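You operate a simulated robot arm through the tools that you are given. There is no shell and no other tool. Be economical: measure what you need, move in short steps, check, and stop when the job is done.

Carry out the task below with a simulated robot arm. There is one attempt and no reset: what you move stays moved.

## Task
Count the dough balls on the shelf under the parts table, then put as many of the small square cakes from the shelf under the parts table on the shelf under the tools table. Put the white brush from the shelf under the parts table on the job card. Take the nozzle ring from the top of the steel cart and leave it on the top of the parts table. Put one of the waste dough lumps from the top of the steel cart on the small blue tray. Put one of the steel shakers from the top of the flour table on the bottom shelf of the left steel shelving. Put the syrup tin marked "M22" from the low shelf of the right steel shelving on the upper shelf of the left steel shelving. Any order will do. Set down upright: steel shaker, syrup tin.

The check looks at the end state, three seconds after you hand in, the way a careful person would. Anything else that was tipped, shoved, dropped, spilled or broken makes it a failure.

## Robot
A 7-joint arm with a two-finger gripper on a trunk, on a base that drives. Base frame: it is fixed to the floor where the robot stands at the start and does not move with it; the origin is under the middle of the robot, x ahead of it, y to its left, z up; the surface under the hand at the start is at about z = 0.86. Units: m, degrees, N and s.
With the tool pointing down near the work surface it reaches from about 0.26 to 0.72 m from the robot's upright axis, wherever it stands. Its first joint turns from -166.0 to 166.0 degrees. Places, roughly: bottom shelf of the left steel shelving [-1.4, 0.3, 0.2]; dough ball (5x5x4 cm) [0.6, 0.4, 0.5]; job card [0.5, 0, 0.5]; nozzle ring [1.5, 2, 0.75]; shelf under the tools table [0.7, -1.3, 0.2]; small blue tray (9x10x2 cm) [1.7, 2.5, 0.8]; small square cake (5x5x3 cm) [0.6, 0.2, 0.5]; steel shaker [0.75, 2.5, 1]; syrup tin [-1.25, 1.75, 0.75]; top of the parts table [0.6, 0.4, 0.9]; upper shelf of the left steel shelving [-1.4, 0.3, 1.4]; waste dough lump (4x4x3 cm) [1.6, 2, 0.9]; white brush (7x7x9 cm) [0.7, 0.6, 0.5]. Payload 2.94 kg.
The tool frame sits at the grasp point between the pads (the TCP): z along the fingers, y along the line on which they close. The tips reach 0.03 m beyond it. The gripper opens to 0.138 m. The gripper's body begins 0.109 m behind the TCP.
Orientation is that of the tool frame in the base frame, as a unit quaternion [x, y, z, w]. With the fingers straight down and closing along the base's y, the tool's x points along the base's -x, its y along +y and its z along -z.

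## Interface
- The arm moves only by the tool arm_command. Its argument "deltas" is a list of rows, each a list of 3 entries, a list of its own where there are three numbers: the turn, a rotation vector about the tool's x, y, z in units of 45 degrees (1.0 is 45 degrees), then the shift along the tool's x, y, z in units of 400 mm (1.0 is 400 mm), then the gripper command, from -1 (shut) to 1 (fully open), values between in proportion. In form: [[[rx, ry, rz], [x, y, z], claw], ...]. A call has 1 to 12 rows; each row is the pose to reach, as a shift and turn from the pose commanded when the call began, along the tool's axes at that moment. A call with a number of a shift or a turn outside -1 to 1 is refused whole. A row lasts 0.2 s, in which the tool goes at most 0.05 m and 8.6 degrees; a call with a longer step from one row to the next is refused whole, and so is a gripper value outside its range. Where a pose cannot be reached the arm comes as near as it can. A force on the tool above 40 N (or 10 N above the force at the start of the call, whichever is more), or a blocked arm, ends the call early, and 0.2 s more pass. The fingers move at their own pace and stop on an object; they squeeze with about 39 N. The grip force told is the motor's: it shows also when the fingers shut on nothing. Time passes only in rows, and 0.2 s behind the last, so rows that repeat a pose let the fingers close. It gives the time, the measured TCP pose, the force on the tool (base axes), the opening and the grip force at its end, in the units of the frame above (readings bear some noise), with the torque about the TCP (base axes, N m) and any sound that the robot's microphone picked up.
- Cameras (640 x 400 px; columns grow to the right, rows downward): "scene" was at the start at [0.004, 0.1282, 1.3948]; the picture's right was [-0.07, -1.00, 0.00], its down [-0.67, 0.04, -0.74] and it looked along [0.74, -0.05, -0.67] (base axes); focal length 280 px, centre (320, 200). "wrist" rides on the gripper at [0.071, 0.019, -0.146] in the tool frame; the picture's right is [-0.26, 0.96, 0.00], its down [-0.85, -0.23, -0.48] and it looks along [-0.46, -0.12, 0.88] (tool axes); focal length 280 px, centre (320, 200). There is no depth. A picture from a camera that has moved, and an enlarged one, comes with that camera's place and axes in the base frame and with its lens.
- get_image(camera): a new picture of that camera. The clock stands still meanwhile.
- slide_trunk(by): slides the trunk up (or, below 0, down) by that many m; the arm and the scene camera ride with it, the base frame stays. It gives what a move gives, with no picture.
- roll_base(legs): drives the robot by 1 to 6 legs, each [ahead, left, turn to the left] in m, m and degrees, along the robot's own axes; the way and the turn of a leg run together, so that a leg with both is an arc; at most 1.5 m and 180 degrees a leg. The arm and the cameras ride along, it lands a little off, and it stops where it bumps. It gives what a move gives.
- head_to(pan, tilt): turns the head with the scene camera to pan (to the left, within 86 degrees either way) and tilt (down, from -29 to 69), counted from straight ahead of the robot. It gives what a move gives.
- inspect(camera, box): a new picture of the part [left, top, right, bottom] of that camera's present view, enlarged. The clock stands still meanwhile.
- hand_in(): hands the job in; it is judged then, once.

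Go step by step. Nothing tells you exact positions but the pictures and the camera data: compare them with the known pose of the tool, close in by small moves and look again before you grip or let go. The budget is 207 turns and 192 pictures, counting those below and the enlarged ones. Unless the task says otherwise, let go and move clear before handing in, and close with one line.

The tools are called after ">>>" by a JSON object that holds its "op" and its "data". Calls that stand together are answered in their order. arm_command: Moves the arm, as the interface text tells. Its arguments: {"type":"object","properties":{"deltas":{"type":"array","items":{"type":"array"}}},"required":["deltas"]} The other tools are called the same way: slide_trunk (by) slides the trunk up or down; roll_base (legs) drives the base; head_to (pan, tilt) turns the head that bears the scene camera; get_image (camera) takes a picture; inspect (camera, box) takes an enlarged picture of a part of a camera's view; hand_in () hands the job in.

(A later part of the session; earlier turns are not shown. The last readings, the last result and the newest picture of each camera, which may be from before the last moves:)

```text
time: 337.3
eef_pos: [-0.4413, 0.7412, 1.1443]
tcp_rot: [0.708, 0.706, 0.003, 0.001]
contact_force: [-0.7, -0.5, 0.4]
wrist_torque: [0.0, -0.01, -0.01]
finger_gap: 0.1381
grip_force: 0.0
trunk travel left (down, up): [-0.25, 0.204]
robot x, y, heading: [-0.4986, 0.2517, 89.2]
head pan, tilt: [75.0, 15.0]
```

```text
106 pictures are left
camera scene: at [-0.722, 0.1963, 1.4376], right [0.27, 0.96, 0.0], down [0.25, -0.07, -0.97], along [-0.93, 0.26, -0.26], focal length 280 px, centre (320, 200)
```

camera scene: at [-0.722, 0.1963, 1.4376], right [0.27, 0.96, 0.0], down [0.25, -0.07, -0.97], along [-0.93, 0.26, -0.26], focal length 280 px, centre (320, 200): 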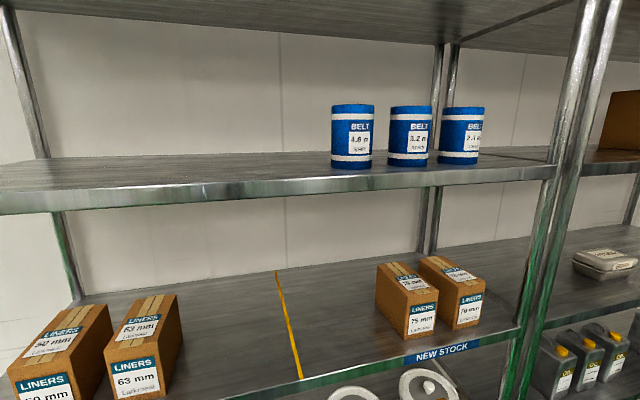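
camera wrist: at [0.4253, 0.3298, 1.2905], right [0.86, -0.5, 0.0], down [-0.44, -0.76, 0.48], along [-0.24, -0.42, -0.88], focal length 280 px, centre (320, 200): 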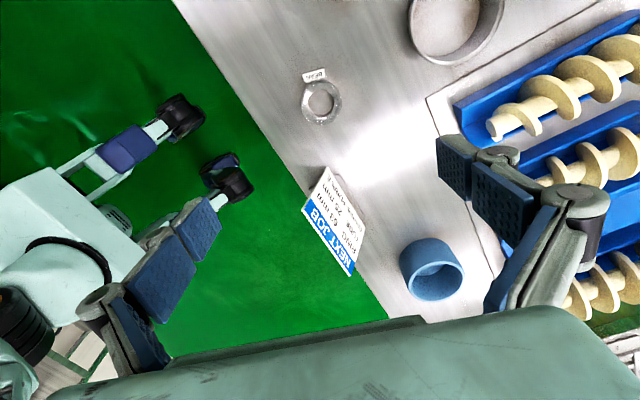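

The left shelving: an upper shelf with belt cans and free room to their left, and a lower one with boxes. I look at the right shelving and the lower shelves.

>>> {"op": "head_to", "data": {"pan": 40, "tilt": 20}}

>>> {"op": "get_image", "data": {"camera": "scene"}}

>>> {"op": "head_to", "data": {"pan": 80, "tilt": 55}}

>>> {"op": "get_image", "data": {"camera": "scene"}}

```text
time: 338.3
eef_pos: [-0.4413, 0.7413, 1.1455]
tcp_rot: [0.708, 0.706, 0.002, 0.001]
contact_force: [-0.2, -0.6, 0.3]
wrist_torque: [-0.01, -0.07, -0.06]
finger_gap: 0.1382
grip_force: 0.2
trunk travel left (down, up): [-0.25, 0.204]
robot x, y, heading: [-0.4989, 0.2508, 89.4]
head pan, tilt: [40.0, 20.0]
```

```text
105 pictures are left
camera scene: at [-0.6913, 0.243, 1.4295], right [0.77, 0.64, 0.0], down [0.22, -0.26, -0.94], along [-0.6, 0.72, -0.34], focal length 280 px, centre (320, 200)
```

scene: 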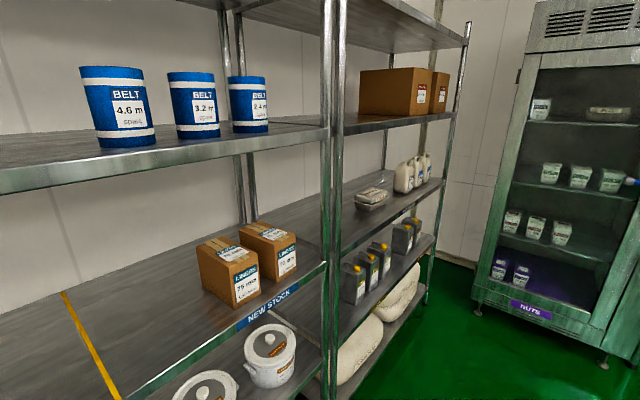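

```text
time: 339.3
eef_pos: [-0.4404, 0.7418, 1.1454]
tcp_rot: [0.709, 0.705, 0.002, 0.001]
contact_force: [-0.2, 0.6, 0.1]
wrist_torque: [-0.04, 0.0, 0.02]
finger_gap: 0.1378
grip_force: 0.0
trunk travel left (down, up): [-0.25, 0.204]
robot x, y, heading: [-0.4984, 0.2527, 89.9]
head pan, tilt: [80.0, 55.0]
```

```text
104 pictures are left
camera scene: at [-0.703, 0.1844, 1.3775], right [0.18, 0.98, 0.0], down [0.8, -0.15, -0.57], along [-0.56, 0.11, -0.82], focal length 280 px, centre (320, 200)
```

scene: 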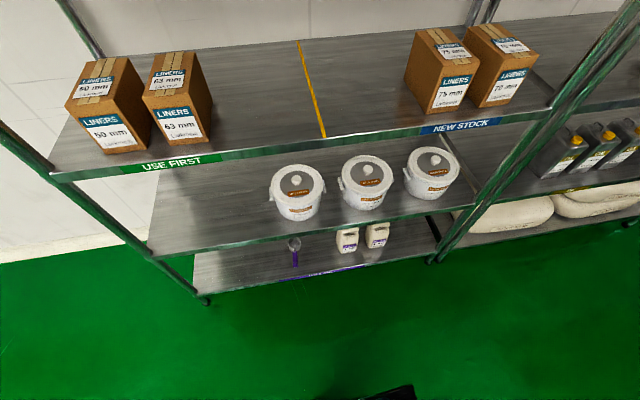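

Right shelving's lower shelf holds tins with yellow caps. I drive there and face it.

>>> {"op": "roll_base", "data": {"legs": [[1.1, -0.2, 0], [0, 0, 90]]}}

>>> {"op": "head_to", "data": {"pan": -15, "tilt": 30}}

>>> {"op": "get_image", "data": {"camera": "scene"}}

```text
time: 348.9
eef_pos: [-0.7772, 1.4065, 1.1441]
tcp_rot: [0.001, 1.0, 0.003, -0.001]
contact_force: [-0.3, -0.6, -0.7]
wrist_torque: [0.0, -0.03, 0.0]
finger_gap: 0.138
grip_force: 0.0
trunk travel left (down, up): [-0.25, 0.204]
robot x, y, heading: [-0.2872, 1.352, 179.8]
head pan, tilt: [80.0, 55.0]
```

```text
time: 350.6
eef_pos: [-0.7782, 1.4049, 1.1448]
tcp_rot: [0.001, 1.0, 0.003, 0.0]
contact_force: [0.8, 0.1, 0.2]
wrist_torque: [-0.01, 0.0, 0.01]
finger_gap: 0.138
grip_force: 0.1
trunk travel left (down, up): [-0.25, 0.204]
robot x, y, heading: [-0.2889, 1.3497, 179.8]
head pan, tilt: [-15.0, 30.0]
```

```text
103 pictures are left
camera scene: at [-0.2941, 1.237, 1.4134], right [0.27, 0.96, 0.0], down [0.48, -0.13, -0.87], along [-0.83, 0.23, -0.5], focal length 280 px, centre (320, 200)
```

scene: 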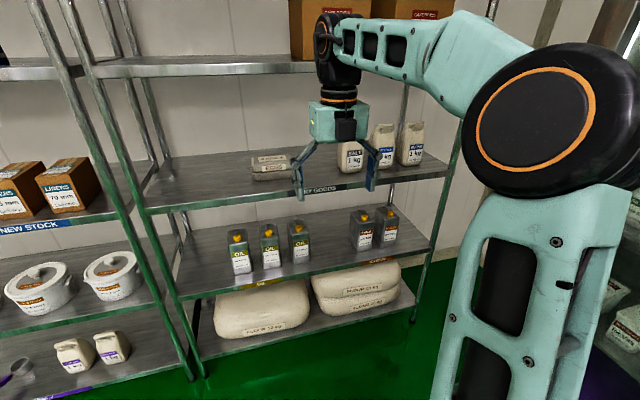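

>>> {"op": "inspect", "data": {"camera": "scene", "box": [210, 190, 420, 300]}}

>>> {"op": "inspect", "data": {"camera": "scene", "box": [340, 200, 410, 255]}}

```text
3.05 times, centred on (315, 245) of scene
camera zoom: at [-0.2941, 1.237, 1.4134], right [0.27, 0.96, 0.0], down [0.48, -0.13, -0.87], along [-0.83, 0.23, -0.5], focal length 852 px, centre (335, 63)
```

zoom: 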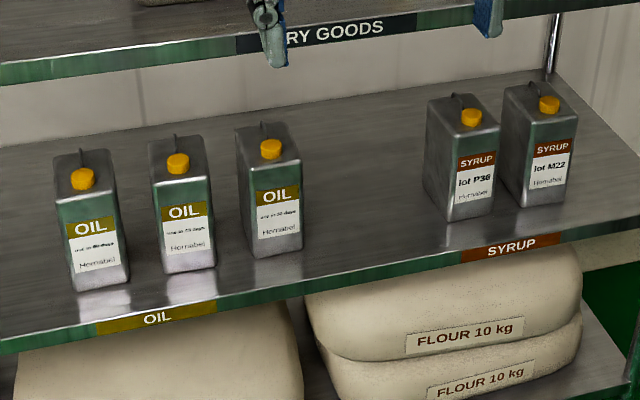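

```text
7.27 times, centred on (375, 228) of scene
camera zoom: at [-0.2941, 1.237, 1.4134], right [0.27, 0.96, 0.0], down [0.48, -0.13, -0.87], along [-0.83, 0.23, -0.5], focal length 2034 px, centre (-80, 0)
```

zoom: 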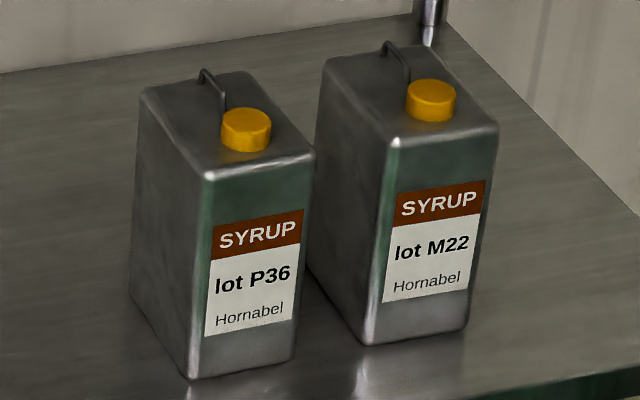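

M22 is the right-hand syrup tin, with a few cm between it and P36. I shift to clear space, then stretch and pitch the tool to horizontal.

>>> {"op": "roll_base", "data": {"legs": [[0, -0.3, 0], [0.0, 0, 0], [-0.35, 0, 0]]}}

>>> {"op": "arm_command", "data": {"deltas": [[[0, 0, 0], [0.1, 0, 0.075], 1], [[0, 0, 0], [0.2, 0, 0.15], 1], [[0, 0, 0], [0.3, 0, 0.22], 1], [[0, 0, 0], [0.4, 0, 0.3], 1], [[0, 0.15, 0], [0.4, 0, 0.3], 1], [[0, 0.3, 0], [0.4, 0, 0.3], 1], [[0, 0.45, 0], [0.4, 0, 0.3], 1], [[0, 0.58, 0], [0.4, 0, 0.3], 1]]}}

>>> {"op": "arm_command", "data": {"deltas": [[[0, 0.15, 0], [0.01, 0, 0.05], 0.6], [[0, 0.3, 0], [0.02, 0, 0.1], 0.4], [[0, 0.45, 0], [0.03, 0, 0.15], 0.304], [[0, 0.6, 0], [0.04, 0, 0.2], 0.304], [[0, 0.75, 0], [0.05, 0, 0.25], 0.304], [[0, 0.88, 0], [0.05, 0, 0.3], 0.304], [[0, 1, 0], [0.05, 0, 0.3], 0.304]]}}

>>> {"op": "get_image", "data": {"camera": "wrist"}}

```text
time: 355.9
eef_pos: [-0.4297, 1.6969, 1.1452]
tcp_rot: [-0.004, 1.0, 0.002, 0.0]
contact_force: [-0.6, 0.5, 0.8]
wrist_torque: [0.01, 0.02, 0.04]
finger_gap: 0.1377
grip_force: 0.0
trunk travel left (down, up): [-0.25, 0.204]
robot x, y, heading: [0.0596, 1.6419, -179.8]
head pan, tilt: [-15.0, 30.0]
```

```text
refused: row 4 steps farther than a row can; nothing moved
```

```text
time: 357.6
eef_pos: [-0.4517, 1.6962, 1.0242]
tcp_rot: [-0.005, 0.923, 0.0, -0.385]
contact_force: [-0.6, -0.3, 0.2]
wrist_torque: [-0.01, 0.04, 0.03]
finger_gap: 0.09
grip_force: 0.1
trunk travel left (down, up): [-0.25, 0.204]
robot x, y, heading: [0.0634, 1.646, -179.8]
head pan, tilt: [-15.0, 30.0]
```

```text
100 pictures are left
camera wrist: at [-0.3976, 1.7158, 1.1783], right [0.18, 0.97, -0.18], down [0.94, -0.22, -0.27], along [-0.3, -0.12, -0.95], focal length 280 px, centre (320, 200)
```

wrist: 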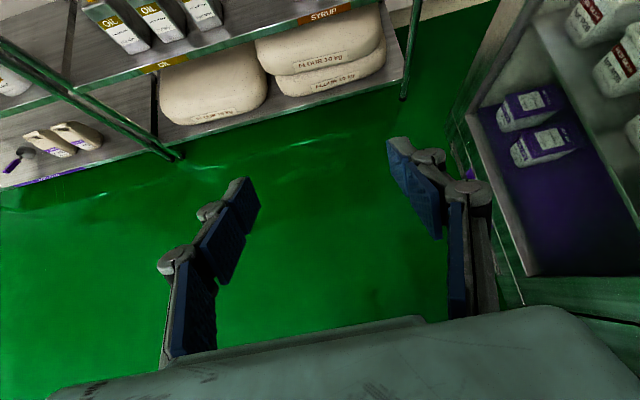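

>>> {"op": "arm_command", "data": {"deltas": [[[0, 0, 0], [0.006, 0, 0.104], 0.304], [[0, 0, 0], [0.012, 0, 0.208], 0.304], [[0, 0, 0], [0.02, 0, 0.312], 0.304], [[0, 0, 0], [0.025, 0, 0.416], 0.304], [[0, 0, 0], [0.03, 0, 0.52], 0.304], [[0, 0, 0], [0.038, 0, 0.624], 0.304], [[0, 0, 0], [0.044, 0, 0.728], 0.304], [[0, 0, 0], [0.05, 0, 0.83], 0.304], [[0, 0.183, 0], [0.05, 0, 0.83], 0.304], [[0, 0.366, 0], [0.05, 0, 0.83], 0.304], [[0, 0.55, 0], [0.05, 0, 0.83], 0.304], [[0, 0.733, 0], [0.05, 0, 0.83], 0.304]]}}

>>> {"op": "get_image", "data": {"camera": "wrist"}}

```text
time: 360.1
eef_pos: [-0.7014, 1.696, 0.8056]
tcp_rot: [-0.003, 0.776, 0.0, -0.631]
contact_force: [0.4, 0.2, 0.4]
wrist_torque: [-0.02, -0.05, 0.0]
finger_gap: 0.0901
grip_force: 0.0
trunk travel left (down, up): [-0.25, 0.204]
robot x, y, heading: [0.0595, 1.6474, -180.2]
head pan, tilt: [-15.0, 30.0]
```

```text
99 pictures are left
camera wrist: at [-0.5724, 1.7161, 0.9054], right [0.05, 0.97, -0.25], down [0.64, -0.22, -0.73], along [-0.77, -0.13, -0.63], focal length 280 px, centre (320, 200)
```

wrist: 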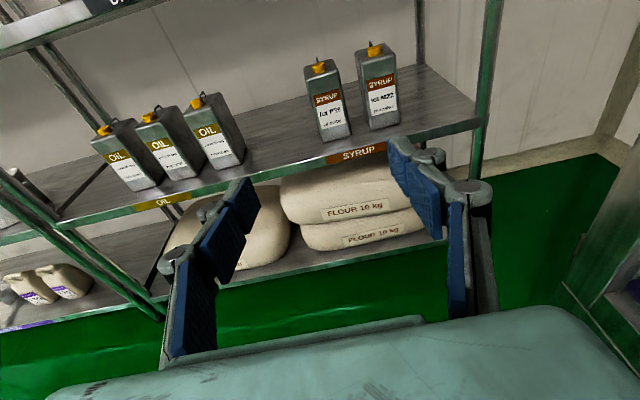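

Triangulated: M22 front face at x≈-1.19, centre y≈1.816, shelf z≈0.575. I line up the tool in front of it.

>>> {"op": "arm_command", "data": {"deltas": [[[0, 0, 0], [-0.086, 0, 0.018], 0.52], [[0, 0, 0], [-0.172, 0, 0.036], 0.52], [[0, 0, 0], [-0.258, 0, 0.053], 0.52], [[0, 0, 0], [-0.343, 0, 0.071], 0.52]]}}

>>> {"op": "roll_base", "data": {"legs": [[0, -0.12, 0], [0.28, 0, 0]]}}

>>> {"op": "get_image", "data": {"camera": "wrist"}}

```text
time: 361.1
eef_pos: [-0.7023, 1.6958, 0.6652]
tcp_rot: [-0.005, 0.776, -0.001, -0.631]
contact_force: [-0.1, 0.2, 0.2]
wrist_torque: [0.0, -0.01, -0.02]
finger_gap: 0.1048
grip_force: 0.1
trunk travel left (down, up): [-0.25, 0.204]
robot x, y, heading: [0.0585, 1.6434, -179.6]
head pan, tilt: [-15.0, 30.0]
```

```text
time: 364.4
eef_pos: [-0.9805, 1.8186, 0.665]
tcp_rot: [-0.004, 0.777, -0.001, -0.63]
contact_force: [0.3, 0.8, 0.0]
wrist_torque: [0.02, -0.01, 0.02]
finger_gap: 0.1046
grip_force: 0.1
trunk travel left (down, up): [-0.25, 0.204]
robot x, y, heading: [-0.2185, 1.7701, -180.1]
head pan, tilt: [-15.0, 30.0]
```

```text
98 pictures are left
camera wrist: at [-0.8524, 1.8386, 0.7646], right [0.05, 0.97, -0.25], down [0.64, -0.22, -0.73], along [-0.77, -0.13, -0.63], focal length 280 px, centre (320, 200)
```

wrist: 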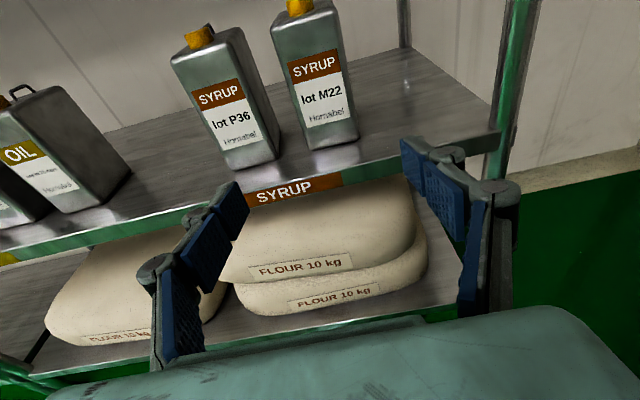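

Centre y≈1.82, with P36's side only ~3.7 cm away. I narrow the opening to 9.5 cm and creep in.

>>> {"op": "roll_base", "data": {"legs": [[0.13, 0, 0]]}}

>>> {"op": "arm_command", "data": {"deltas": [[[0, 0, 0], [0, 0, 0], 0.377], [[0, 0, 0], [0, 0, 0], 0.377]]}}

>>> {"op": "get_image", "data": {"camera": "wrist"}}

```text
time: 365.7
eef_pos: [-1.1102, 1.8205, 0.6645]
tcp_rot: [-0.004, 0.776, 0.0, -0.63]
contact_force: [0.4, -0.4, 1.1]
wrist_torque: [0.01, -0.02, 0.01]
finger_gap: 0.1049
grip_force: 0.1
trunk travel left (down, up): [-0.25, 0.204]
robot x, y, heading: [-0.3501, 1.7678, 180.2]
head pan, tilt: [-15.0, 30.0]
```

```text
time: 366.3
eef_pos: [-1.1106, 1.8211, 0.6647]
tcp_rot: [-0.004, 0.776, -0.001, -0.63]
contact_force: [-0.7, -0.7, 0.4]
wrist_torque: [-0.03, -0.01, -0.05]
finger_gap: 0.0952
grip_force: 0.0
trunk travel left (down, up): [-0.25, 0.204]
robot x, y, heading: [-0.3475, 1.7647, 180.0]
head pan, tilt: [-15.0, 30.0]
```

```text
97 pictures are left
camera wrist: at [-0.9817, 1.8397, 0.7646], right [0.05, 0.97, -0.25], down [0.64, -0.22, -0.73], along [-0.77, -0.13, -0.63], focal length 280 px, centre (320, 200)
```

wrist: 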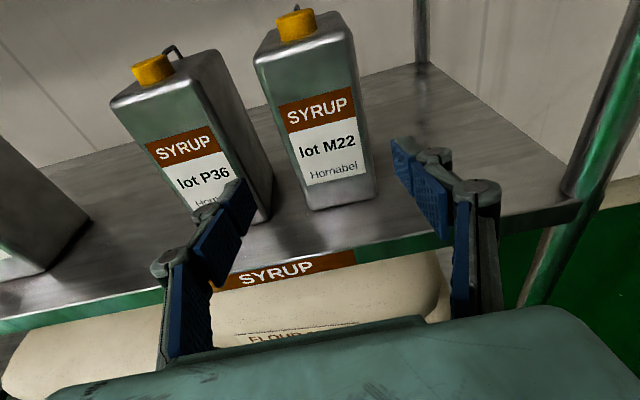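

Clearances are tight but fine. I narrow to 8.8 cm, creep in half-way and look.

>>> {"op": "arm_command", "data": {"deltas": [[[0, 0, 0], [0, 0.008, 0], 0.275], [[0, 0, 0], [0.01, 0.008, 0.05], 0.275], [[0, 0, 0], [0.02, 0.008, 0.1], 0.275], [[0, 0, 0], [0.03, 0.008, 0.15], 0.275]]}}

>>> {"op": "get_image", "data": {"camera": "wrist"}}

```text
time: 367.3
eef_pos: [-1.1695, 1.8221, 0.6647]
tcp_rot: [-0.004, 0.776, -0.001, -0.63]
contact_force: [0.7, -0.1, 0.6]
wrist_torque: [0.01, 0.01, 0.02]
finger_gap: 0.0877
grip_force: 0.1
trunk travel left (down, up): [-0.25, 0.204]
robot x, y, heading: [-0.3507, 1.7673, 180.0]
head pan, tilt: [-15.0, 30.0]
```

```text
96 pictures are left
camera wrist: at [-1.0421, 1.8427, 0.7639], right [0.05, 0.97, -0.25], down [0.64, -0.22, -0.73], along [-0.76, -0.13, -0.63], focal length 280 px, centre (320, 200)
```

wrist: 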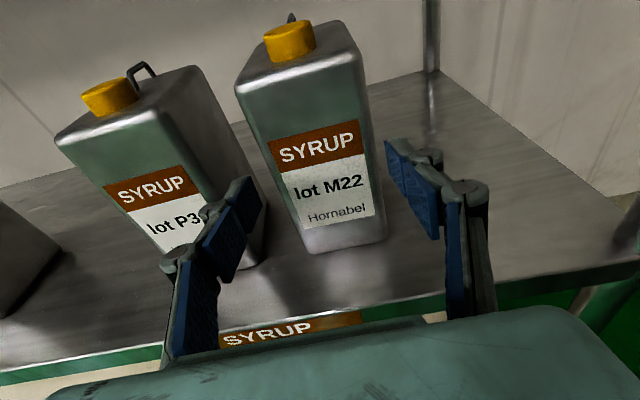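

>>> {"op": "arm_command", "data": {"deltas": [[[0, 0, 0], [0, 0.0125, 0], 0.275], [[0, 0, 0], [0.01, 0.0125, 0.05], 0.275], [[0, 0, 0], [0.02, 0.0125, 0.1], 0.275], [[0, 0, 0], [0.03, 0.0125, 0.15], 0.275]]}}

>>> {"op": "get_image", "data": {"camera": "wrist"}}

```text
time: 368.3
eef_pos: [-1.2323, 1.8269, 0.6628]
tcp_rot: [-0.004, 0.777, 0.0, -0.63]
contact_force: [0.1, 0.0, -0.2]
wrist_torque: [0.01, -0.04, -0.05]
finger_gap: 0.0884
grip_force: 0.0
trunk travel left (down, up): [-0.25, 0.204]
robot x, y, heading: [-0.3458, 1.7637, 180.0]
head pan, tilt: [-15.0, 30.0]
```

```text
95 pictures are left
camera wrist: at [-1.1048, 1.8471, 0.7636], right [0.05, 0.97, -0.25], down [0.64, -0.22, -0.73], along [-0.76, -0.13, -0.63], focal length 280 px, centre (320, 200)
```

wrist: 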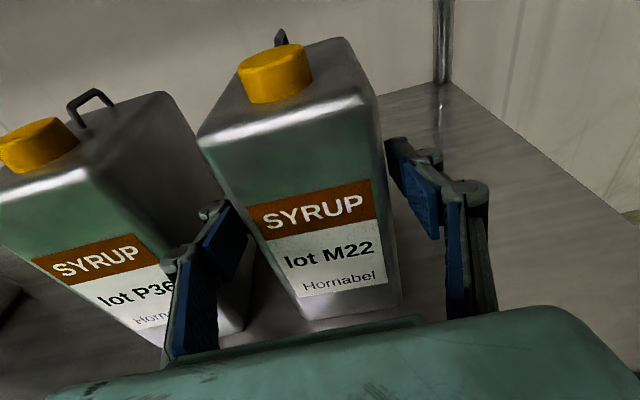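

Straddled cleanly. A touch deeper, then close and lift slightly.

>>> {"op": "arm_command", "data": {"deltas": [[[0, 0, 0], [0.006, 0, 0.03], 0.275], [[0, 0, 0], [0.006, 0, 0.03], -0.2], [[0, 0, 0], [0.006, 0, 0.03], -1], [[0, 0, 0], [0.006, 0, 0.03], -1], [[0, 0, 0], [0.016, 0, 0.028], -1], [[0, 0, 0], [0.03, 0, 0.025], -1], [[0, 0, 0], [0.055, 0, 0.02], -1]]}}

>>> {"op": "get_image", "data": {"camera": "wrist"}}

```text
time: 369.9
eef_pos: [-1.2445, 1.8274, 0.6825]
tcp_rot: [-0.003, 0.777, 0.0, -0.629]
contact_force: [0.0, -0.1, -13.5]
wrist_torque: [-0.01, -0.23, 0.02]
finger_gap: 0.0779
grip_force: 38.9
trunk travel left (down, up): [-0.25, 0.204]
robot x, y, heading: [-0.3481, 1.7688, 180.0]
head pan, tilt: [-15.0, 30.0]
```

```text
94 pictures are left
camera wrist: at [-1.117, 1.847, 0.782], right [0.05, 0.97, -0.25], down [0.64, -0.22, -0.73], along [-0.76, -0.13, -0.63], focal length 280 px, centre (320, 200)
```

wrist: 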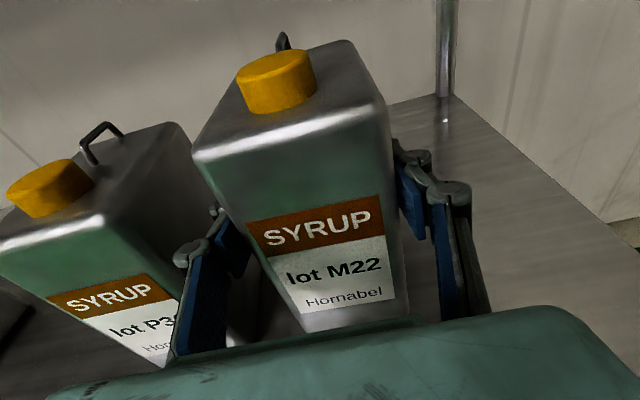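

The tin is held (13 N). I lift a bit more, back out, then draw the arm in.

>>> {"op": "arm_command", "data": {"deltas": [[[0, 0, 0], [0.04, 0, -0.008], -1], [[0, 0, 0], [0.08, 0, -0.016], -1]]}}

>>> {"op": "roll_base", "data": {"legs": [[-0.4, 0, 0]]}}

>>> {"op": "slide_trunk", "data": {"by": 0.2}}

>>> {"op": "arm_command", "data": {"deltas": [[[0, 0, 0], [0, 0, -0.09], -1], [[0, 0, 0], [0, 0, -0.18], -1], [[0, 0, 0], [0.02, 0, -0.27], -1], [[0, 0, 0], [0.06, 0, -0.36], -1], [[0, 0, 0], [0.15, 0, -0.38], -1], [[0, 0, 0], [0.24, 0, -0.4], -1]]}}

>>> {"op": "get_image", "data": {"camera": "wrist"}}

```text
time: 370.5
eef_pos: [-1.2451, 1.8278, 0.7157]
tcp_rot: [-0.003, 0.778, 0.0, -0.628]
contact_force: [-0.3, -0.2, -12.9]
wrist_torque: [0.0, -0.19, -0.02]
finger_gap: 0.0775
grip_force: 39.4
trunk travel left (down, up): [-0.25, 0.204]
robot x, y, heading: [-0.3489, 1.7672, 179.9]
head pan, tilt: [-15.0, 30.0]
```

```text
time: 373.0
eef_pos: [-0.8401, 1.8279, 0.7149]
tcp_rot: [-0.002, 0.777, 0.002, -0.629]
contact_force: [0.1, -0.8, -13.3]
wrist_torque: [0.03, -0.18, 0.0]
finger_gap: 0.0774
grip_force: 39.0
trunk travel left (down, up): [-0.25, 0.204]
robot x, y, heading: [0.0565, 1.7675, 179.9]
head pan, tilt: [-15.0, 30.0]
```

```text
time: 375.2
eef_pos: [-0.841, 1.8284, 0.9153]
tcp_rot: [-0.003, 0.778, 0.0, -0.629]
contact_force: [0.9, -0.3, -12.8]
wrist_torque: [0.0, -0.15, -0.01]
finger_gap: 0.0777
grip_force: 39.0
trunk travel left (down, up): [-0.45, 0.004]
robot x, y, heading: [0.0584, 1.77, 179.8]
head pan, tilt: [-15.0, 30.0]
```

```text
time: 376.6
eef_pos: [-0.701, 1.8226, 1.0408]
tcp_rot: [-0.004, 0.778, 0.001, -0.628]
contact_force: [0.3, -0.7, -13.3]
wrist_torque: [-0.04, -0.14, -0.02]
finger_gap: 0.0774
grip_force: 39.2
trunk travel left (down, up): [-0.45, 0.004]
robot x, y, heading: [0.0563, 1.7662, 179.5]
head pan, tilt: [-15.0, 30.0]
```

```text
93 pictures are left
camera wrist: at [-0.5735, 1.842, 1.1406], right [0.05, 0.97, -0.25], down [0.65, -0.22, -0.73], along [-0.76, -0.12, -0.64], focal length 280 px, centre (320, 200)
```

wrist: 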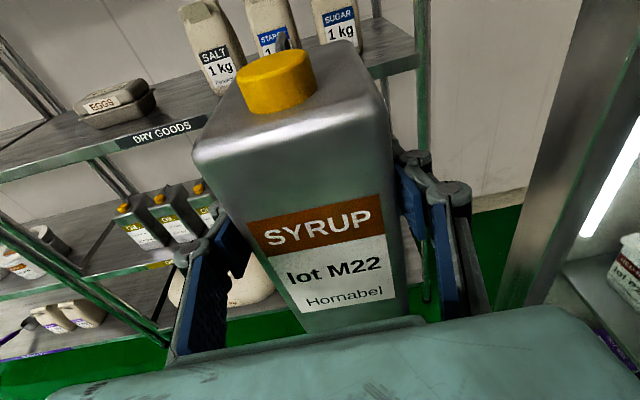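

>>> {"op": "arm_command", "data": {"deltas": [[[0, 0, 0], [0.107, 0, -0.022], -1], [[0, 0, 0], [0.214, 0, -0.044], -1], [[0, 0, 0], [0.321, 0, -0.067], -1], [[0, 0, 0], [0.428, 0, -0.089], -1], [[0, 0, 0], [0.535, 0, -0.111], -1], [[0, 0, 0], [0.642, 0, -0.133], -1], [[0, 0, 0], [0.75, 0, -0.156], -1], [[0, 0, 0], [0.857, 0, -0.178], -1]]}}

>>> {"op": "arm_command", "data": {"deltas": [[[0, 0, 0], [0.1, 0, -0.02], -1], [[0, 0, 0], [0.2, 0, -0.041], -1], [[0, 0, 0], [0.26, 0, -0.053], -1]]}}

>>> {"op": "get_image", "data": {"camera": "wrist"}}

```text
time: 377.7
eef_pos: [-0.6961, 1.8124, 1.1899]
tcp_rot: [0.01, 0.797, -0.016, -0.604]
contact_force: [-1.4, 2.5, -11.6]
wrist_torque: [-0.03, -0.16, 0.08]
finger_gap: 0.0774
grip_force: 38.9
trunk travel left (down, up): [-0.45, 0.004]
robot x, y, heading: [0.0589, 1.764, 179.8]
head pan, tilt: [-15.0, 30.0]
stopped in row 5: the force on the tool passed its limit at 75 N (the readings are from after the stop); the commanded pose is now the measured one
```

```text
time: 378.5
eef_pos: [-0.7064, 1.8291, 1.2963]
tcp_rot: [0.013, 0.795, -0.02, -0.606]
contact_force: [1.7, -2.3, -12.5]
wrist_torque: [0.02, -0.17, -0.11]
finger_gap: 0.0775
grip_force: 39.5
trunk travel left (down, up): [-0.45, 0.004]
robot x, y, heading: [0.0578, 1.7685, 179.7]
head pan, tilt: [-15.0, 30.0]
```

```text
92 pictures are left
camera wrist: at [-0.5853, 1.8541, 1.4028], right [0.06, 0.95, -0.3], down [0.69, -0.26, -0.68], along [-0.73, -0.16, -0.67], focal length 280 px, centre (320, 200)
```

wrist: 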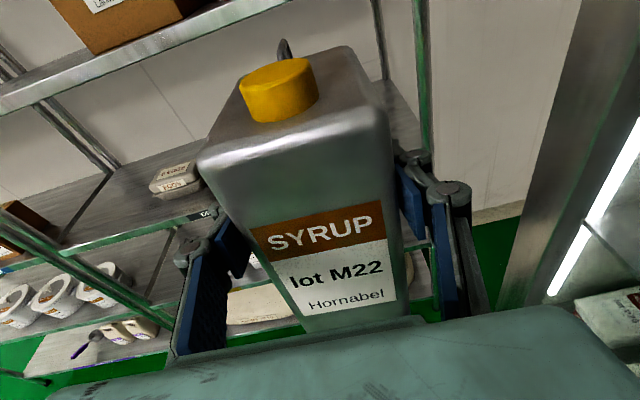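

A jerk stopped one move but the tin is firmly held. I right the small tilt and raise further.

>>> {"op": "arm_command", "data": {"deltas": [[[-0.014, 0.074, -0.064], [0, 0, 0], -1], [[-0.014, 0.074, -0.064], [0.07, 0, -0.019], -1], [[-0.014, 0.074, -0.064], [0.14, 0, -0.038], -1], [[-0.014, 0.074, -0.064], [0.21, 0, -0.057], -1], [[-0.014, 0.074, -0.064], [0.28, 0, -0.076], -1], [[-0.014, 0.074, -0.064], [0.35, 0, -0.095], -1], [[-0.014, 0.074, -0.064], [0.4, 0, -0.11], -1]]}}

>>> {"op": "roll_base", "data": {"legs": [[0.15, 0, 0], [0, 1.0, 0], [0, 0.6, 0]]}}

>>> {"op": "get_image", "data": {"camera": "wrist"}}

>>> {"op": "head_to", "data": {"pan": 0, "tilt": 10}}

>>> {"op": "get_image", "data": {"camera": "scene"}}

```text
time: 380.1
eef_pos: [-0.7065, 1.8393, 1.4602]
tcp_rot: [-0.002, 0.778, -0.001, -0.628]
contact_force: [0.4, 0.0, -13.1]
wrist_torque: [-0.01, -0.21, -0.03]
finger_gap: 0.0774
grip_force: 38.8
trunk travel left (down, up): [-0.45, 0.004]
robot x, y, heading: [0.0599, 1.7628, 179.9]
head pan, tilt: [-15.0, 30.0]
```

```text
time: 395.5
eef_pos: [-0.8358, 0.2327, 1.4596]
tcp_rot: [-0.011, 0.778, -0.008, -0.628]
contact_force: [0.2, 0.8, -12.5]
wrist_torque: [0.01, -0.2, 0.02]
finger_gap: 0.0777
grip_force: 39.1
trunk travel left (down, up): [-0.45, 0.004]
robot x, y, heading: [-0.0655, 0.1766, -178.6]
head pan, tilt: [-15.0, 30.0]
```

```text
91 pictures are left
camera wrist: at [-0.7082, 0.2554, 1.5602], right [0.03, 0.97, -0.25], down [0.65, -0.21, -0.73], along [-0.76, -0.14, -0.63], focal length 280 px, centre (320, 200)
```

wrist: 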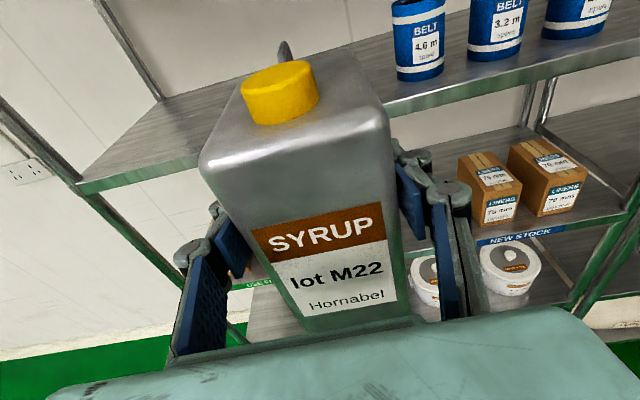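

```text
time: 396.3
eef_pos: [-0.8333, 0.2331, 1.4587]
tcp_rot: [-0.011, 0.778, -0.008, -0.628]
contact_force: [-1.8, 0.0, -12.9]
wrist_torque: [0.02, -0.2, 0.04]
finger_gap: 0.0774
grip_force: 39.3
trunk travel left (down, up): [-0.45, 0.004]
robot x, y, heading: [-0.071, 0.1775, -178.9]
head pan, tilt: [0.0, 10.0]
```

```text
90 pictures are left
camera scene: at [-0.0813, 0.0385, 1.6457], right [-0.02, 1.0, 0.0], down [0.18, 0.0, -0.98], along [-0.98, -0.02, -0.18], focal length 280 px, centre (320, 200)
```

scene: 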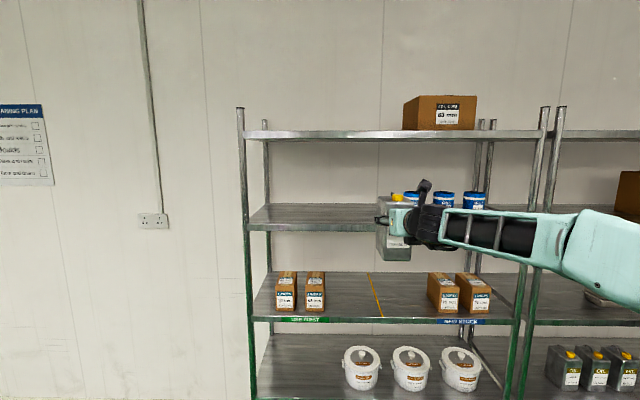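

The upper shelf's front edge is at x≈-1.15, z≈1.34; the free bay left of the belt cans fits. I raise slightly and move in.

>>> {"op": "arm_command", "data": {"deltas": [[[0, 0, 0], [0.03, 0, -0.006], -1], [[0, 0, 0], [0.075, 0, -0.015], -1]]}}

>>> {"op": "roll_base", "data": {"legs": [[0.25, 0.07, -1.1]]}}

>>> {"op": "get_image", "data": {"camera": "wrist"}}

>>> {"op": "get_image", "data": {"camera": "scene"}}

```text
time: 396.9
eef_pos: [-0.8371, 0.2336, 1.4896]
tcp_rot: [-0.01, 0.778, -0.007, -0.628]
contact_force: [0.0, 0.9, -12.8]
wrist_torque: [0.01, -0.18, 0.04]
finger_gap: 0.0775
grip_force: 39.5
trunk travel left (down, up): [-0.45, 0.004]
robot x, y, heading: [-0.0699, 0.1749, -178.7]
head pan, tilt: [0.0, 10.0]
```

```text
time: 398.8
eef_pos: [-1.0864, 0.1734, 1.4887]
tcp_rot: [-0.003, 0.778, -0.002, -0.628]
contact_force: [-0.6, -0.3, -14.1]
wrist_torque: [0.0, -0.23, -0.02]
finger_gap: 0.0775
grip_force: 38.7
trunk travel left (down, up): [-0.45, 0.004]
robot x, y, heading: [-0.3172, 0.1049, -179.8]
head pan, tilt: [0.0, 10.0]
```

```text
89 pictures are left
camera wrist: at [-0.9596, 0.1932, 1.59], right [0.05, 0.97, -0.25], down [0.65, -0.22, -0.73], along [-0.76, -0.13, -0.63], focal length 280 px, centre (320, 200)
```

wrist: 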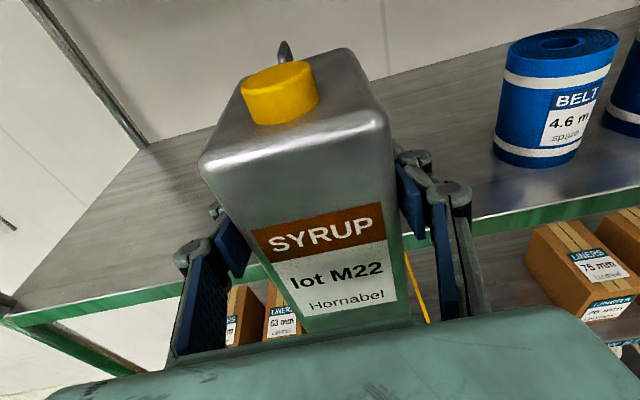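

```text
88 pictures are left
camera scene: at [-0.3355, -0.0349, 1.6457], right [0.0, 1.0, 0.0], down [0.18, 0.0, -0.98], along [-0.98, 0.0, -0.18], focal length 280 px, centre (320, 200)
```

scene: 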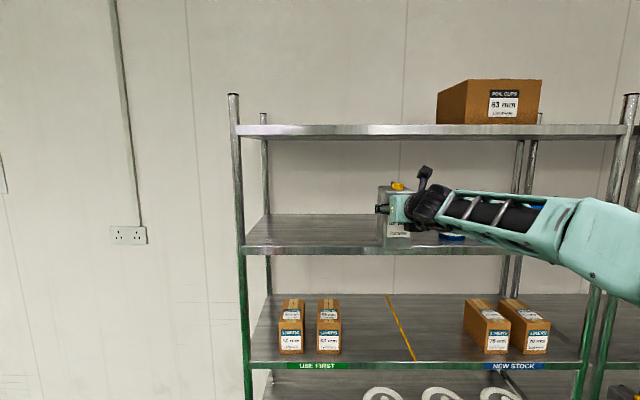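

>>> {"op": "roll_base", "data": {"legs": [[0.18, 0, 0]]}}

>>> {"op": "arm_command", "data": {"deltas": [[[0, 0, 0], [-0.05, 0, 0.01], -1], [[0, 0, 0], [-0.075, 0, 0.015], -1], [[0, 0, 0], [-0.095, 0, 0.019], -1], [[0, 0, 0], [-0.11, 0, 0.022], -1], [[0, 0, 0], [-0.125, 0, 0.025], -1], [[0, 0, 0], [-0.14, 0, 0.028], -1], [[0, 0, 0], [-0.155, 0, 0.031], -1], [[0, 0, 0], [-0.17, 0, 0.034], -1], [[0, 0, 0], [-0.185, 0, 0.037], -1], [[0, 0, 0], [-0.2, 0, 0.04], -1]]}}

>>> {"op": "get_image", "data": {"camera": "wrist"}}

>>> {"op": "get_image", "data": {"camera": "scene"}}

```text
time: 400.3
eef_pos: [-1.2635, 0.1732, 1.4892]
tcp_rot: [-0.003, 0.778, -0.002, -0.628]
contact_force: [-0.6, 1.1, -12.7]
wrist_torque: [0.01, -0.17, 0.01]
finger_gap: 0.0775
grip_force: 39.4
trunk travel left (down, up): [-0.45, 0.004]
robot x, y, heading: [-0.4962, 0.0991, -180.1]
head pan, tilt: [0.0, 10.0]
```

```text
time: 402.5
eef_pos: [-1.2565, 0.1725, 1.4179]
tcp_rot: [-0.003, 0.774, 0.0, -0.634]
contact_force: [-2.1, -2.0, 32.5]
wrist_torque: [-0.24, 0.82, 0.01]
finger_gap: 0.0776
grip_force: 39.5
trunk travel left (down, up): [-0.45, 0.004]
robot x, y, heading: [-0.4987, 0.1013, -180.0]
head pan, tilt: [0.0, 10.0]
```

```text
87 pictures are left
camera wrist: at [-1.1278, 0.1928, 1.5161], right [0.05, 0.97, -0.25], down [0.64, -0.22, -0.74], along [-0.77, -0.13, -0.62], focal length 280 px, centre (320, 200)
```

wrist: 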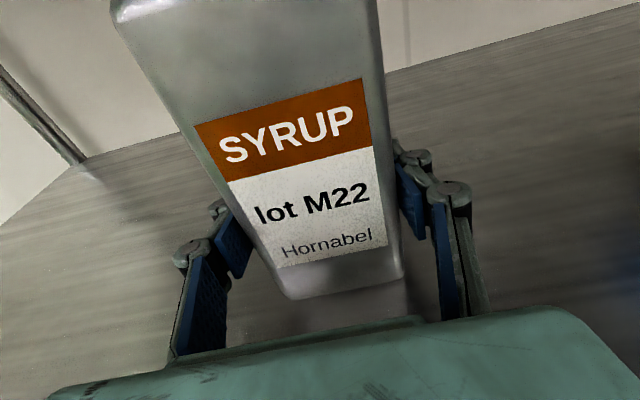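

```text
86 pictures are left
camera scene: at [-0.5039, -0.0362, 1.6458], right [0.0, 1.0, 0.0], down [0.17, 0.0, -0.99], along [-0.99, 0.0, -0.17], focal length 280 px, centre (320, 200)
```

scene: 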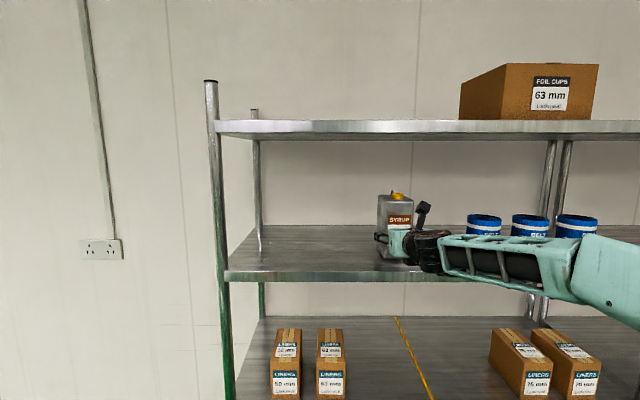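

The tin stands on the shelf. I relieve the push, open and draw straight back.

>>> {"op": "arm_command", "data": {"deltas": [[[0, 0, 0], [0.012, 0, -0.002], -1], [[0, 0, 0], [0.012, 0, -0.002], 0.2], [[0, 0, 0], [0.012, 0, -0.002], 0.4], [[0, 0, 0], [0.012, 0, -0.002], 0.5], [[0, 0, 0], [0.012, 0, -0.002], 0.5]]}}

>>> {"op": "get_image", "data": {"camera": "wrist"}}

```text
time: 403.7
eef_pos: [-1.2603, 0.173, 1.4142]
tcp_rot: [-0.003, 0.778, -0.002, -0.628]
contact_force: [-0.9, 0.2, -0.9]
wrist_torque: [0.01, 0.0, -0.03]
finger_gap: 0.1036
grip_force: 0.0
trunk travel left (down, up): [-0.45, 0.004]
robot x, y, heading: [-0.4983, 0.1009, -180.0]
head pan, tilt: [0.0, 10.0]
```

```text
85 pictures are left
camera wrist: at [-1.1328, 0.1929, 1.5142], right [0.05, 0.97, -0.25], down [0.64, -0.22, -0.73], along [-0.76, -0.13, -0.63], focal length 280 px, centre (320, 200)
```

wrist: 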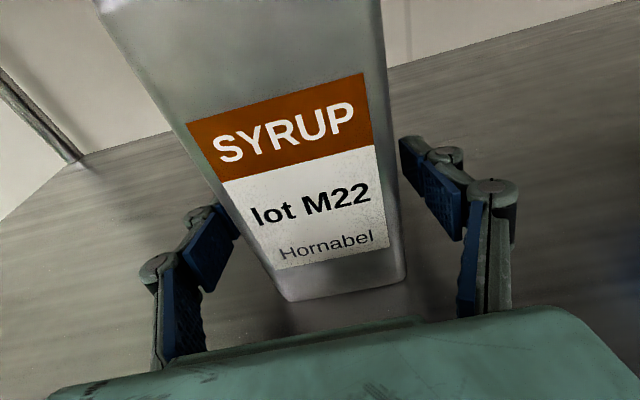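

>>> {"op": "roll_base", "data": {"legs": [[-0.3, 0, 0]]}}

>>> {"op": "get_image", "data": {"camera": "wrist"}}

>>> {"op": "get_image", "data": {"camera": "scene"}}

```text
time: 405.7
eef_pos: [-0.9681, 0.1737, 1.4136]
tcp_rot: [-0.003, 0.777, -0.001, -0.629]
contact_force: [0.2, 0.0, 0.3]
wrist_torque: [-0.03, -0.01, 0.03]
finger_gap: 0.1036
grip_force: 0.1
trunk travel left (down, up): [-0.45, 0.004]
robot x, y, heading: [-0.2052, 0.1041, -179.8]
head pan, tilt: [0.0, 10.0]
```

```text
84 pictures are left
camera wrist: at [-0.8404, 0.1941, 1.5147], right [0.05, 0.97, -0.25], down [0.64, -0.23, -0.73], along [-0.76, -0.13, -0.63], focal length 280 px, centre (320, 200)
```

wrist: 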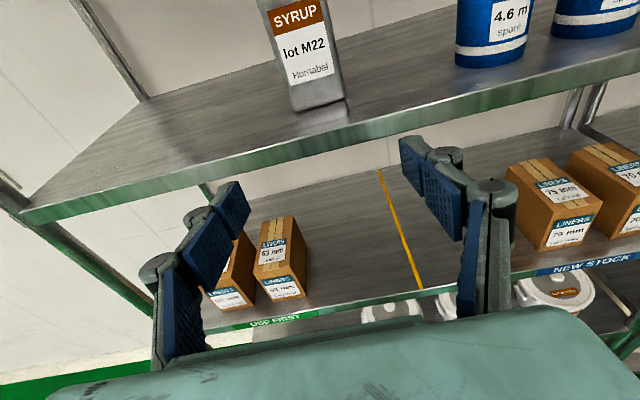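

```text
83 pictures are left
camera scene: at [-0.2172, -0.0348, 1.6458], right [0.0, 1.0, 0.0], down [0.17, 0.0, -0.98], along [-0.98, 0.0, -0.17], focal length 280 px, centre (320, 200)
```

scene: 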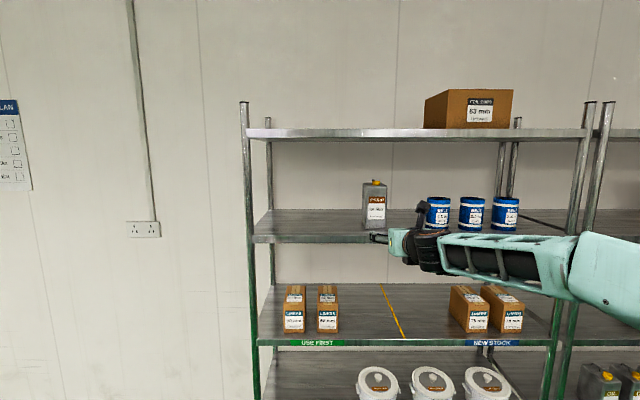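

The tin stands upright on the upper shelf. Now the shaker: I keep the arm high, drive round to the flour table and turn to face it.

>>> {"op": "roll_base", "data": {"legs": [[0, -1.4, 0], [-1.1, 0, 0]]}}

>>> {"op": "roll_base", "data": {"legs": [[0, 0, -90]]}}

>>> {"op": "head_to", "data": {"pan": 5, "tilt": 35}}

>>> {"op": "get_image", "data": {"camera": "scene"}}

>>> {"op": "get_image", "data": {"camera": "wrist"}}

```text
time: 423.2
eef_pos: [0.1023, 1.5556, 1.4138]
tcp_rot: [-0.026, 0.777, -0.02, -0.628]
contact_force: [-0.2, 0.0, 0.0]
wrist_torque: [0.04, 0.02, -0.01]
finger_gap: 0.1034
grip_force: 0.0
trunk travel left (down, up): [-0.45, 0.004]
robot x, y, heading: [0.8675, 1.5248, -176.8]
head pan, tilt: [0.0, 10.0]
```

```text
time: 427.4
eef_pos: [0.9074, 2.2934, 1.4136]
tcp_rot: [0.536, 0.564, 0.434, -0.455]
contact_force: [0.2, -0.3, -0.6]
wrist_torque: [-0.01, -0.01, -0.01]
finger_gap: 0.103
grip_force: 0.0
trunk travel left (down, up): [-0.45, 0.004]
robot x, y, heading: [0.8652, 1.529, 92.6]
head pan, tilt: [0.0, 10.0]
```

```text
time: 428.3
eef_pos: [0.9079, 2.292, 1.4146]
tcp_rot: [0.536, 0.563, 0.434, -0.455]
contact_force: [0.1, 0.1, 0.7]
wrist_torque: [-0.01, 0.0, -0.01]
finger_gap: 0.1034
grip_force: 0.1
trunk travel left (down, up): [-0.45, 0.004]
robot x, y, heading: [0.8678, 1.5246, 92.4]
head pan, tilt: [5.0, 35.0]
```

```text
82 pictures are left
camera scene: at [0.7256, 1.5277, 1.6057], right [0.99, 0.13, 0.0], down [0.07, -0.57, -0.82], along [-0.11, 0.81, -0.57], focal length 280 px, centre (320, 200)
```

scene: 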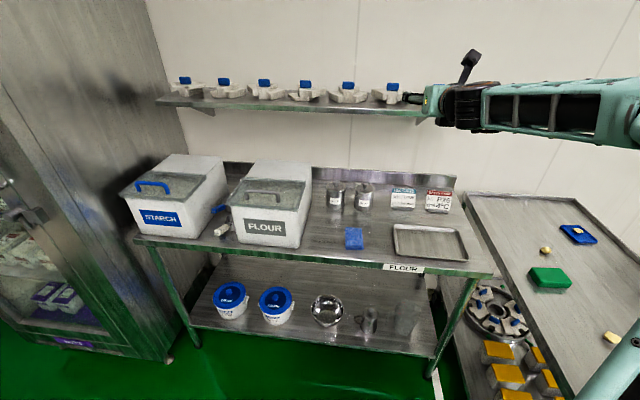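

```text
81 pictures are left
camera wrist: at [0.9334, 2.1662, 1.5144], right [0.97, -0.01, -0.25], down [-0.2, -0.65, -0.73], along [-0.16, 0.76, -0.63], focal length 280 px, centre (320, 200)
```

wrist: 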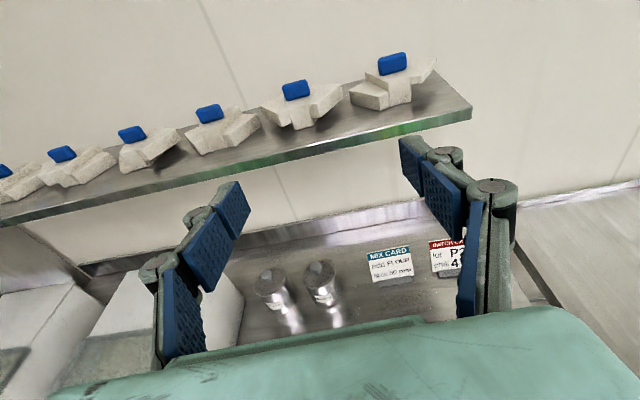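

>>> {"op": "slide_trunk", "data": {"by": -0.2}}

>>> {"op": "get_image", "data": {"camera": "wrist"}}

>>> {"op": "get_image", "data": {"camera": "scene"}}

```text
time: 430.5
eef_pos: [0.907, 2.2935, 1.2143]
tcp_rot: [0.536, 0.564, 0.433, -0.455]
contact_force: [-0.3, -0.2, 0.2]
wrist_torque: [-0.01, 0.01, 0.03]
finger_gap: 0.1038
grip_force: 0.0
trunk travel left (down, up): [-0.25, 0.204]
robot x, y, heading: [0.8665, 1.5253, 92.6]
head pan, tilt: [5.0, 35.0]
```

```text
80 pictures are left
camera wrist: at [0.9334, 2.1661, 1.3145], right [0.97, -0.01, -0.25], down [-0.2, -0.65, -0.73], along [-0.16, 0.76, -0.63], focal length 280 px, centre (320, 200)
```

wrist: 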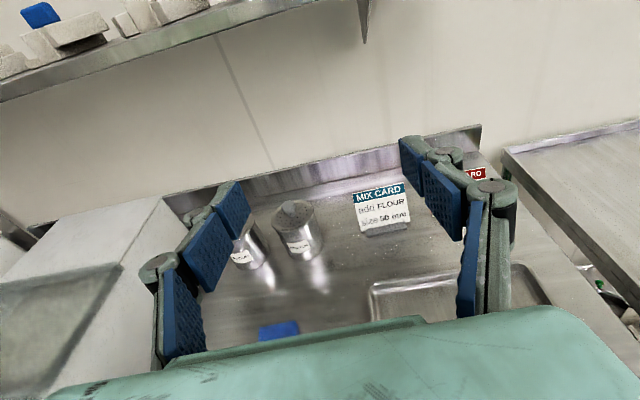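

```text
79 pictures are left
camera scene: at [0.7256, 1.5276, 1.4057], right [0.99, 0.13, 0.0], down [0.07, -0.57, -0.82], along [-0.11, 0.81, -0.57], focal length 280 px, centre (320, 200)
```

scene: 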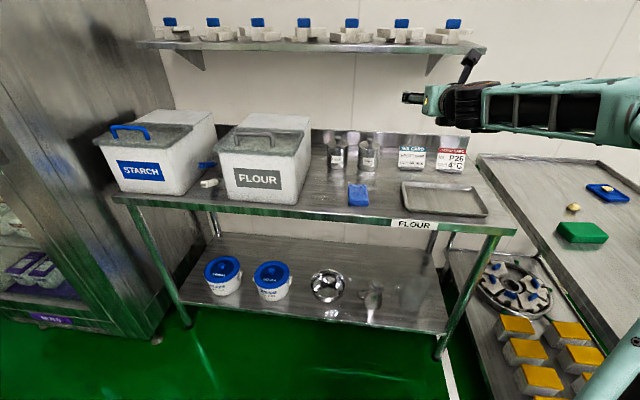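

>>> {"op": "inspect", "data": {"camera": "scene", "box": [310, 120, 410, 190]}}

>>> {"op": "inspect", "data": {"camera": "wrist", "box": [200, 170, 360, 290]}}

```text
5.71 times, centred on (360, 155) of scene
camera zoom: at [0.7256, 1.5276, 1.4057], right [0.99, 0.13, 0.0], down [0.07, -0.57, -0.82], along [-0.11, 0.81, -0.57], focal length 1598 px, centre (91, 457)
```

zoom: 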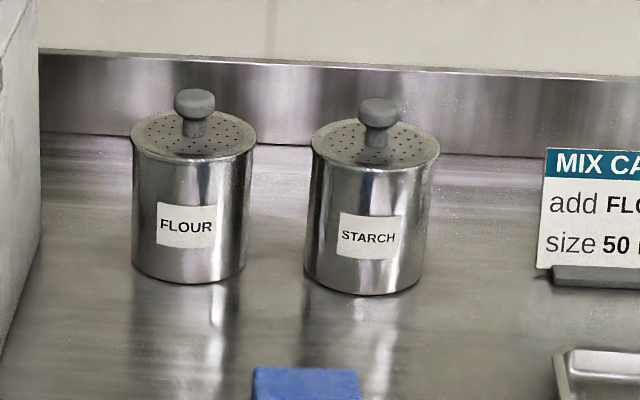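

```text
3.33 times, centred on (280, 230) of wrist
camera zoom: at [0.9334, 2.1661, 1.3145], right [0.97, -0.01, -0.25], down [-0.2, -0.65, -0.73], along [-0.16, 0.76, -0.63], focal length 935 px, centre (453, 100)
```

zoom: 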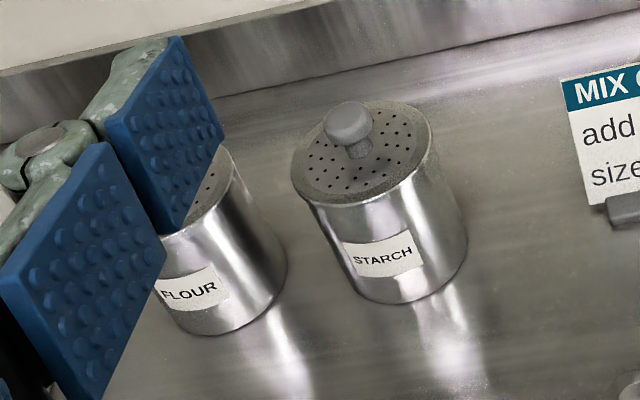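

Shaker STARCH: centre ≈(0.78, 2.575), diameter 8 cm, table z≈0.855, only ~3.7 cm from FLOUR; I'll come in yawed ~22° from the right so the left finger stays clear. First yaw, tilt and lower here.

>>> {"op": "arm_command", "data": {"deltas": [[[0.159, 0, -0.034], [0, 0, 0], 0.6], [[0.318, 0, -0.069], [0, 0, 0], 0.6], [[0.478, 0, -0.103], [0, 0, 0], 0.6]]}}

>>> {"op": "arm_command", "data": {"deltas": [[[0, -0.1, 0], [-0.1, 0, 0.02], 0.6], [[0, -0.222, 0], [-0.2, 0, 0.04], 0.6], [[0, -0.222, 0], [-0.3, 0, 0.06], 0.6], [[0, -0.222, 0], [-0.4, 0, 0.08], 0.6], [[0, -0.222, 0], [-0.49, 0, 0.1], 0.6]]}}

>>> {"op": "get_image", "data": {"camera": "wrist"}}

```text
time: 431.3
eef_pos: [0.9079, 2.2923, 1.2155]
tcp_rot: [0.418, 0.656, 0.338, -0.529]
contact_force: [0.7, 0.5, -0.3]
wrist_torque: [0.01, -0.03, -0.05]
finger_gap: 0.1103
grip_force: 0.1
trunk travel left (down, up): [-0.25, 0.204]
robot x, y, heading: [0.8727, 1.5296, 92.6]
head pan, tilt: [5.0, 35.0]
```

```text
time: 432.5
eef_pos: [0.9078, 2.2916, 1.0158]
tcp_rot: [0.446, 0.699, 0.301, -0.471]
contact_force: [0.4, -0.7, -0.4]
wrist_torque: [-0.01, -0.03, -0.03]
finger_gap: 0.1106
grip_force: 0.0
trunk travel left (down, up): [-0.25, 0.204]
robot x, y, heading: [0.8666, 1.5282, 92.6]
head pan, tilt: [5.0, 35.0]
```

```text
76 pictures are left
camera wrist: at [0.9718, 2.2014, 1.136], right [0.92, 0.32, -0.24], down [0.11, -0.79, -0.61], along [-0.38, 0.53, -0.76], focal length 280 px, centre (320, 200)
```

wrist: 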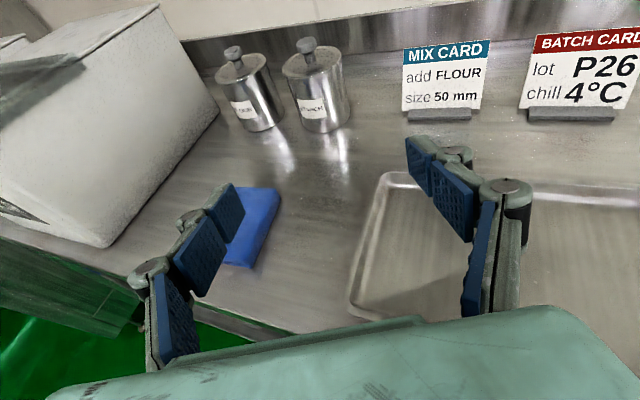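

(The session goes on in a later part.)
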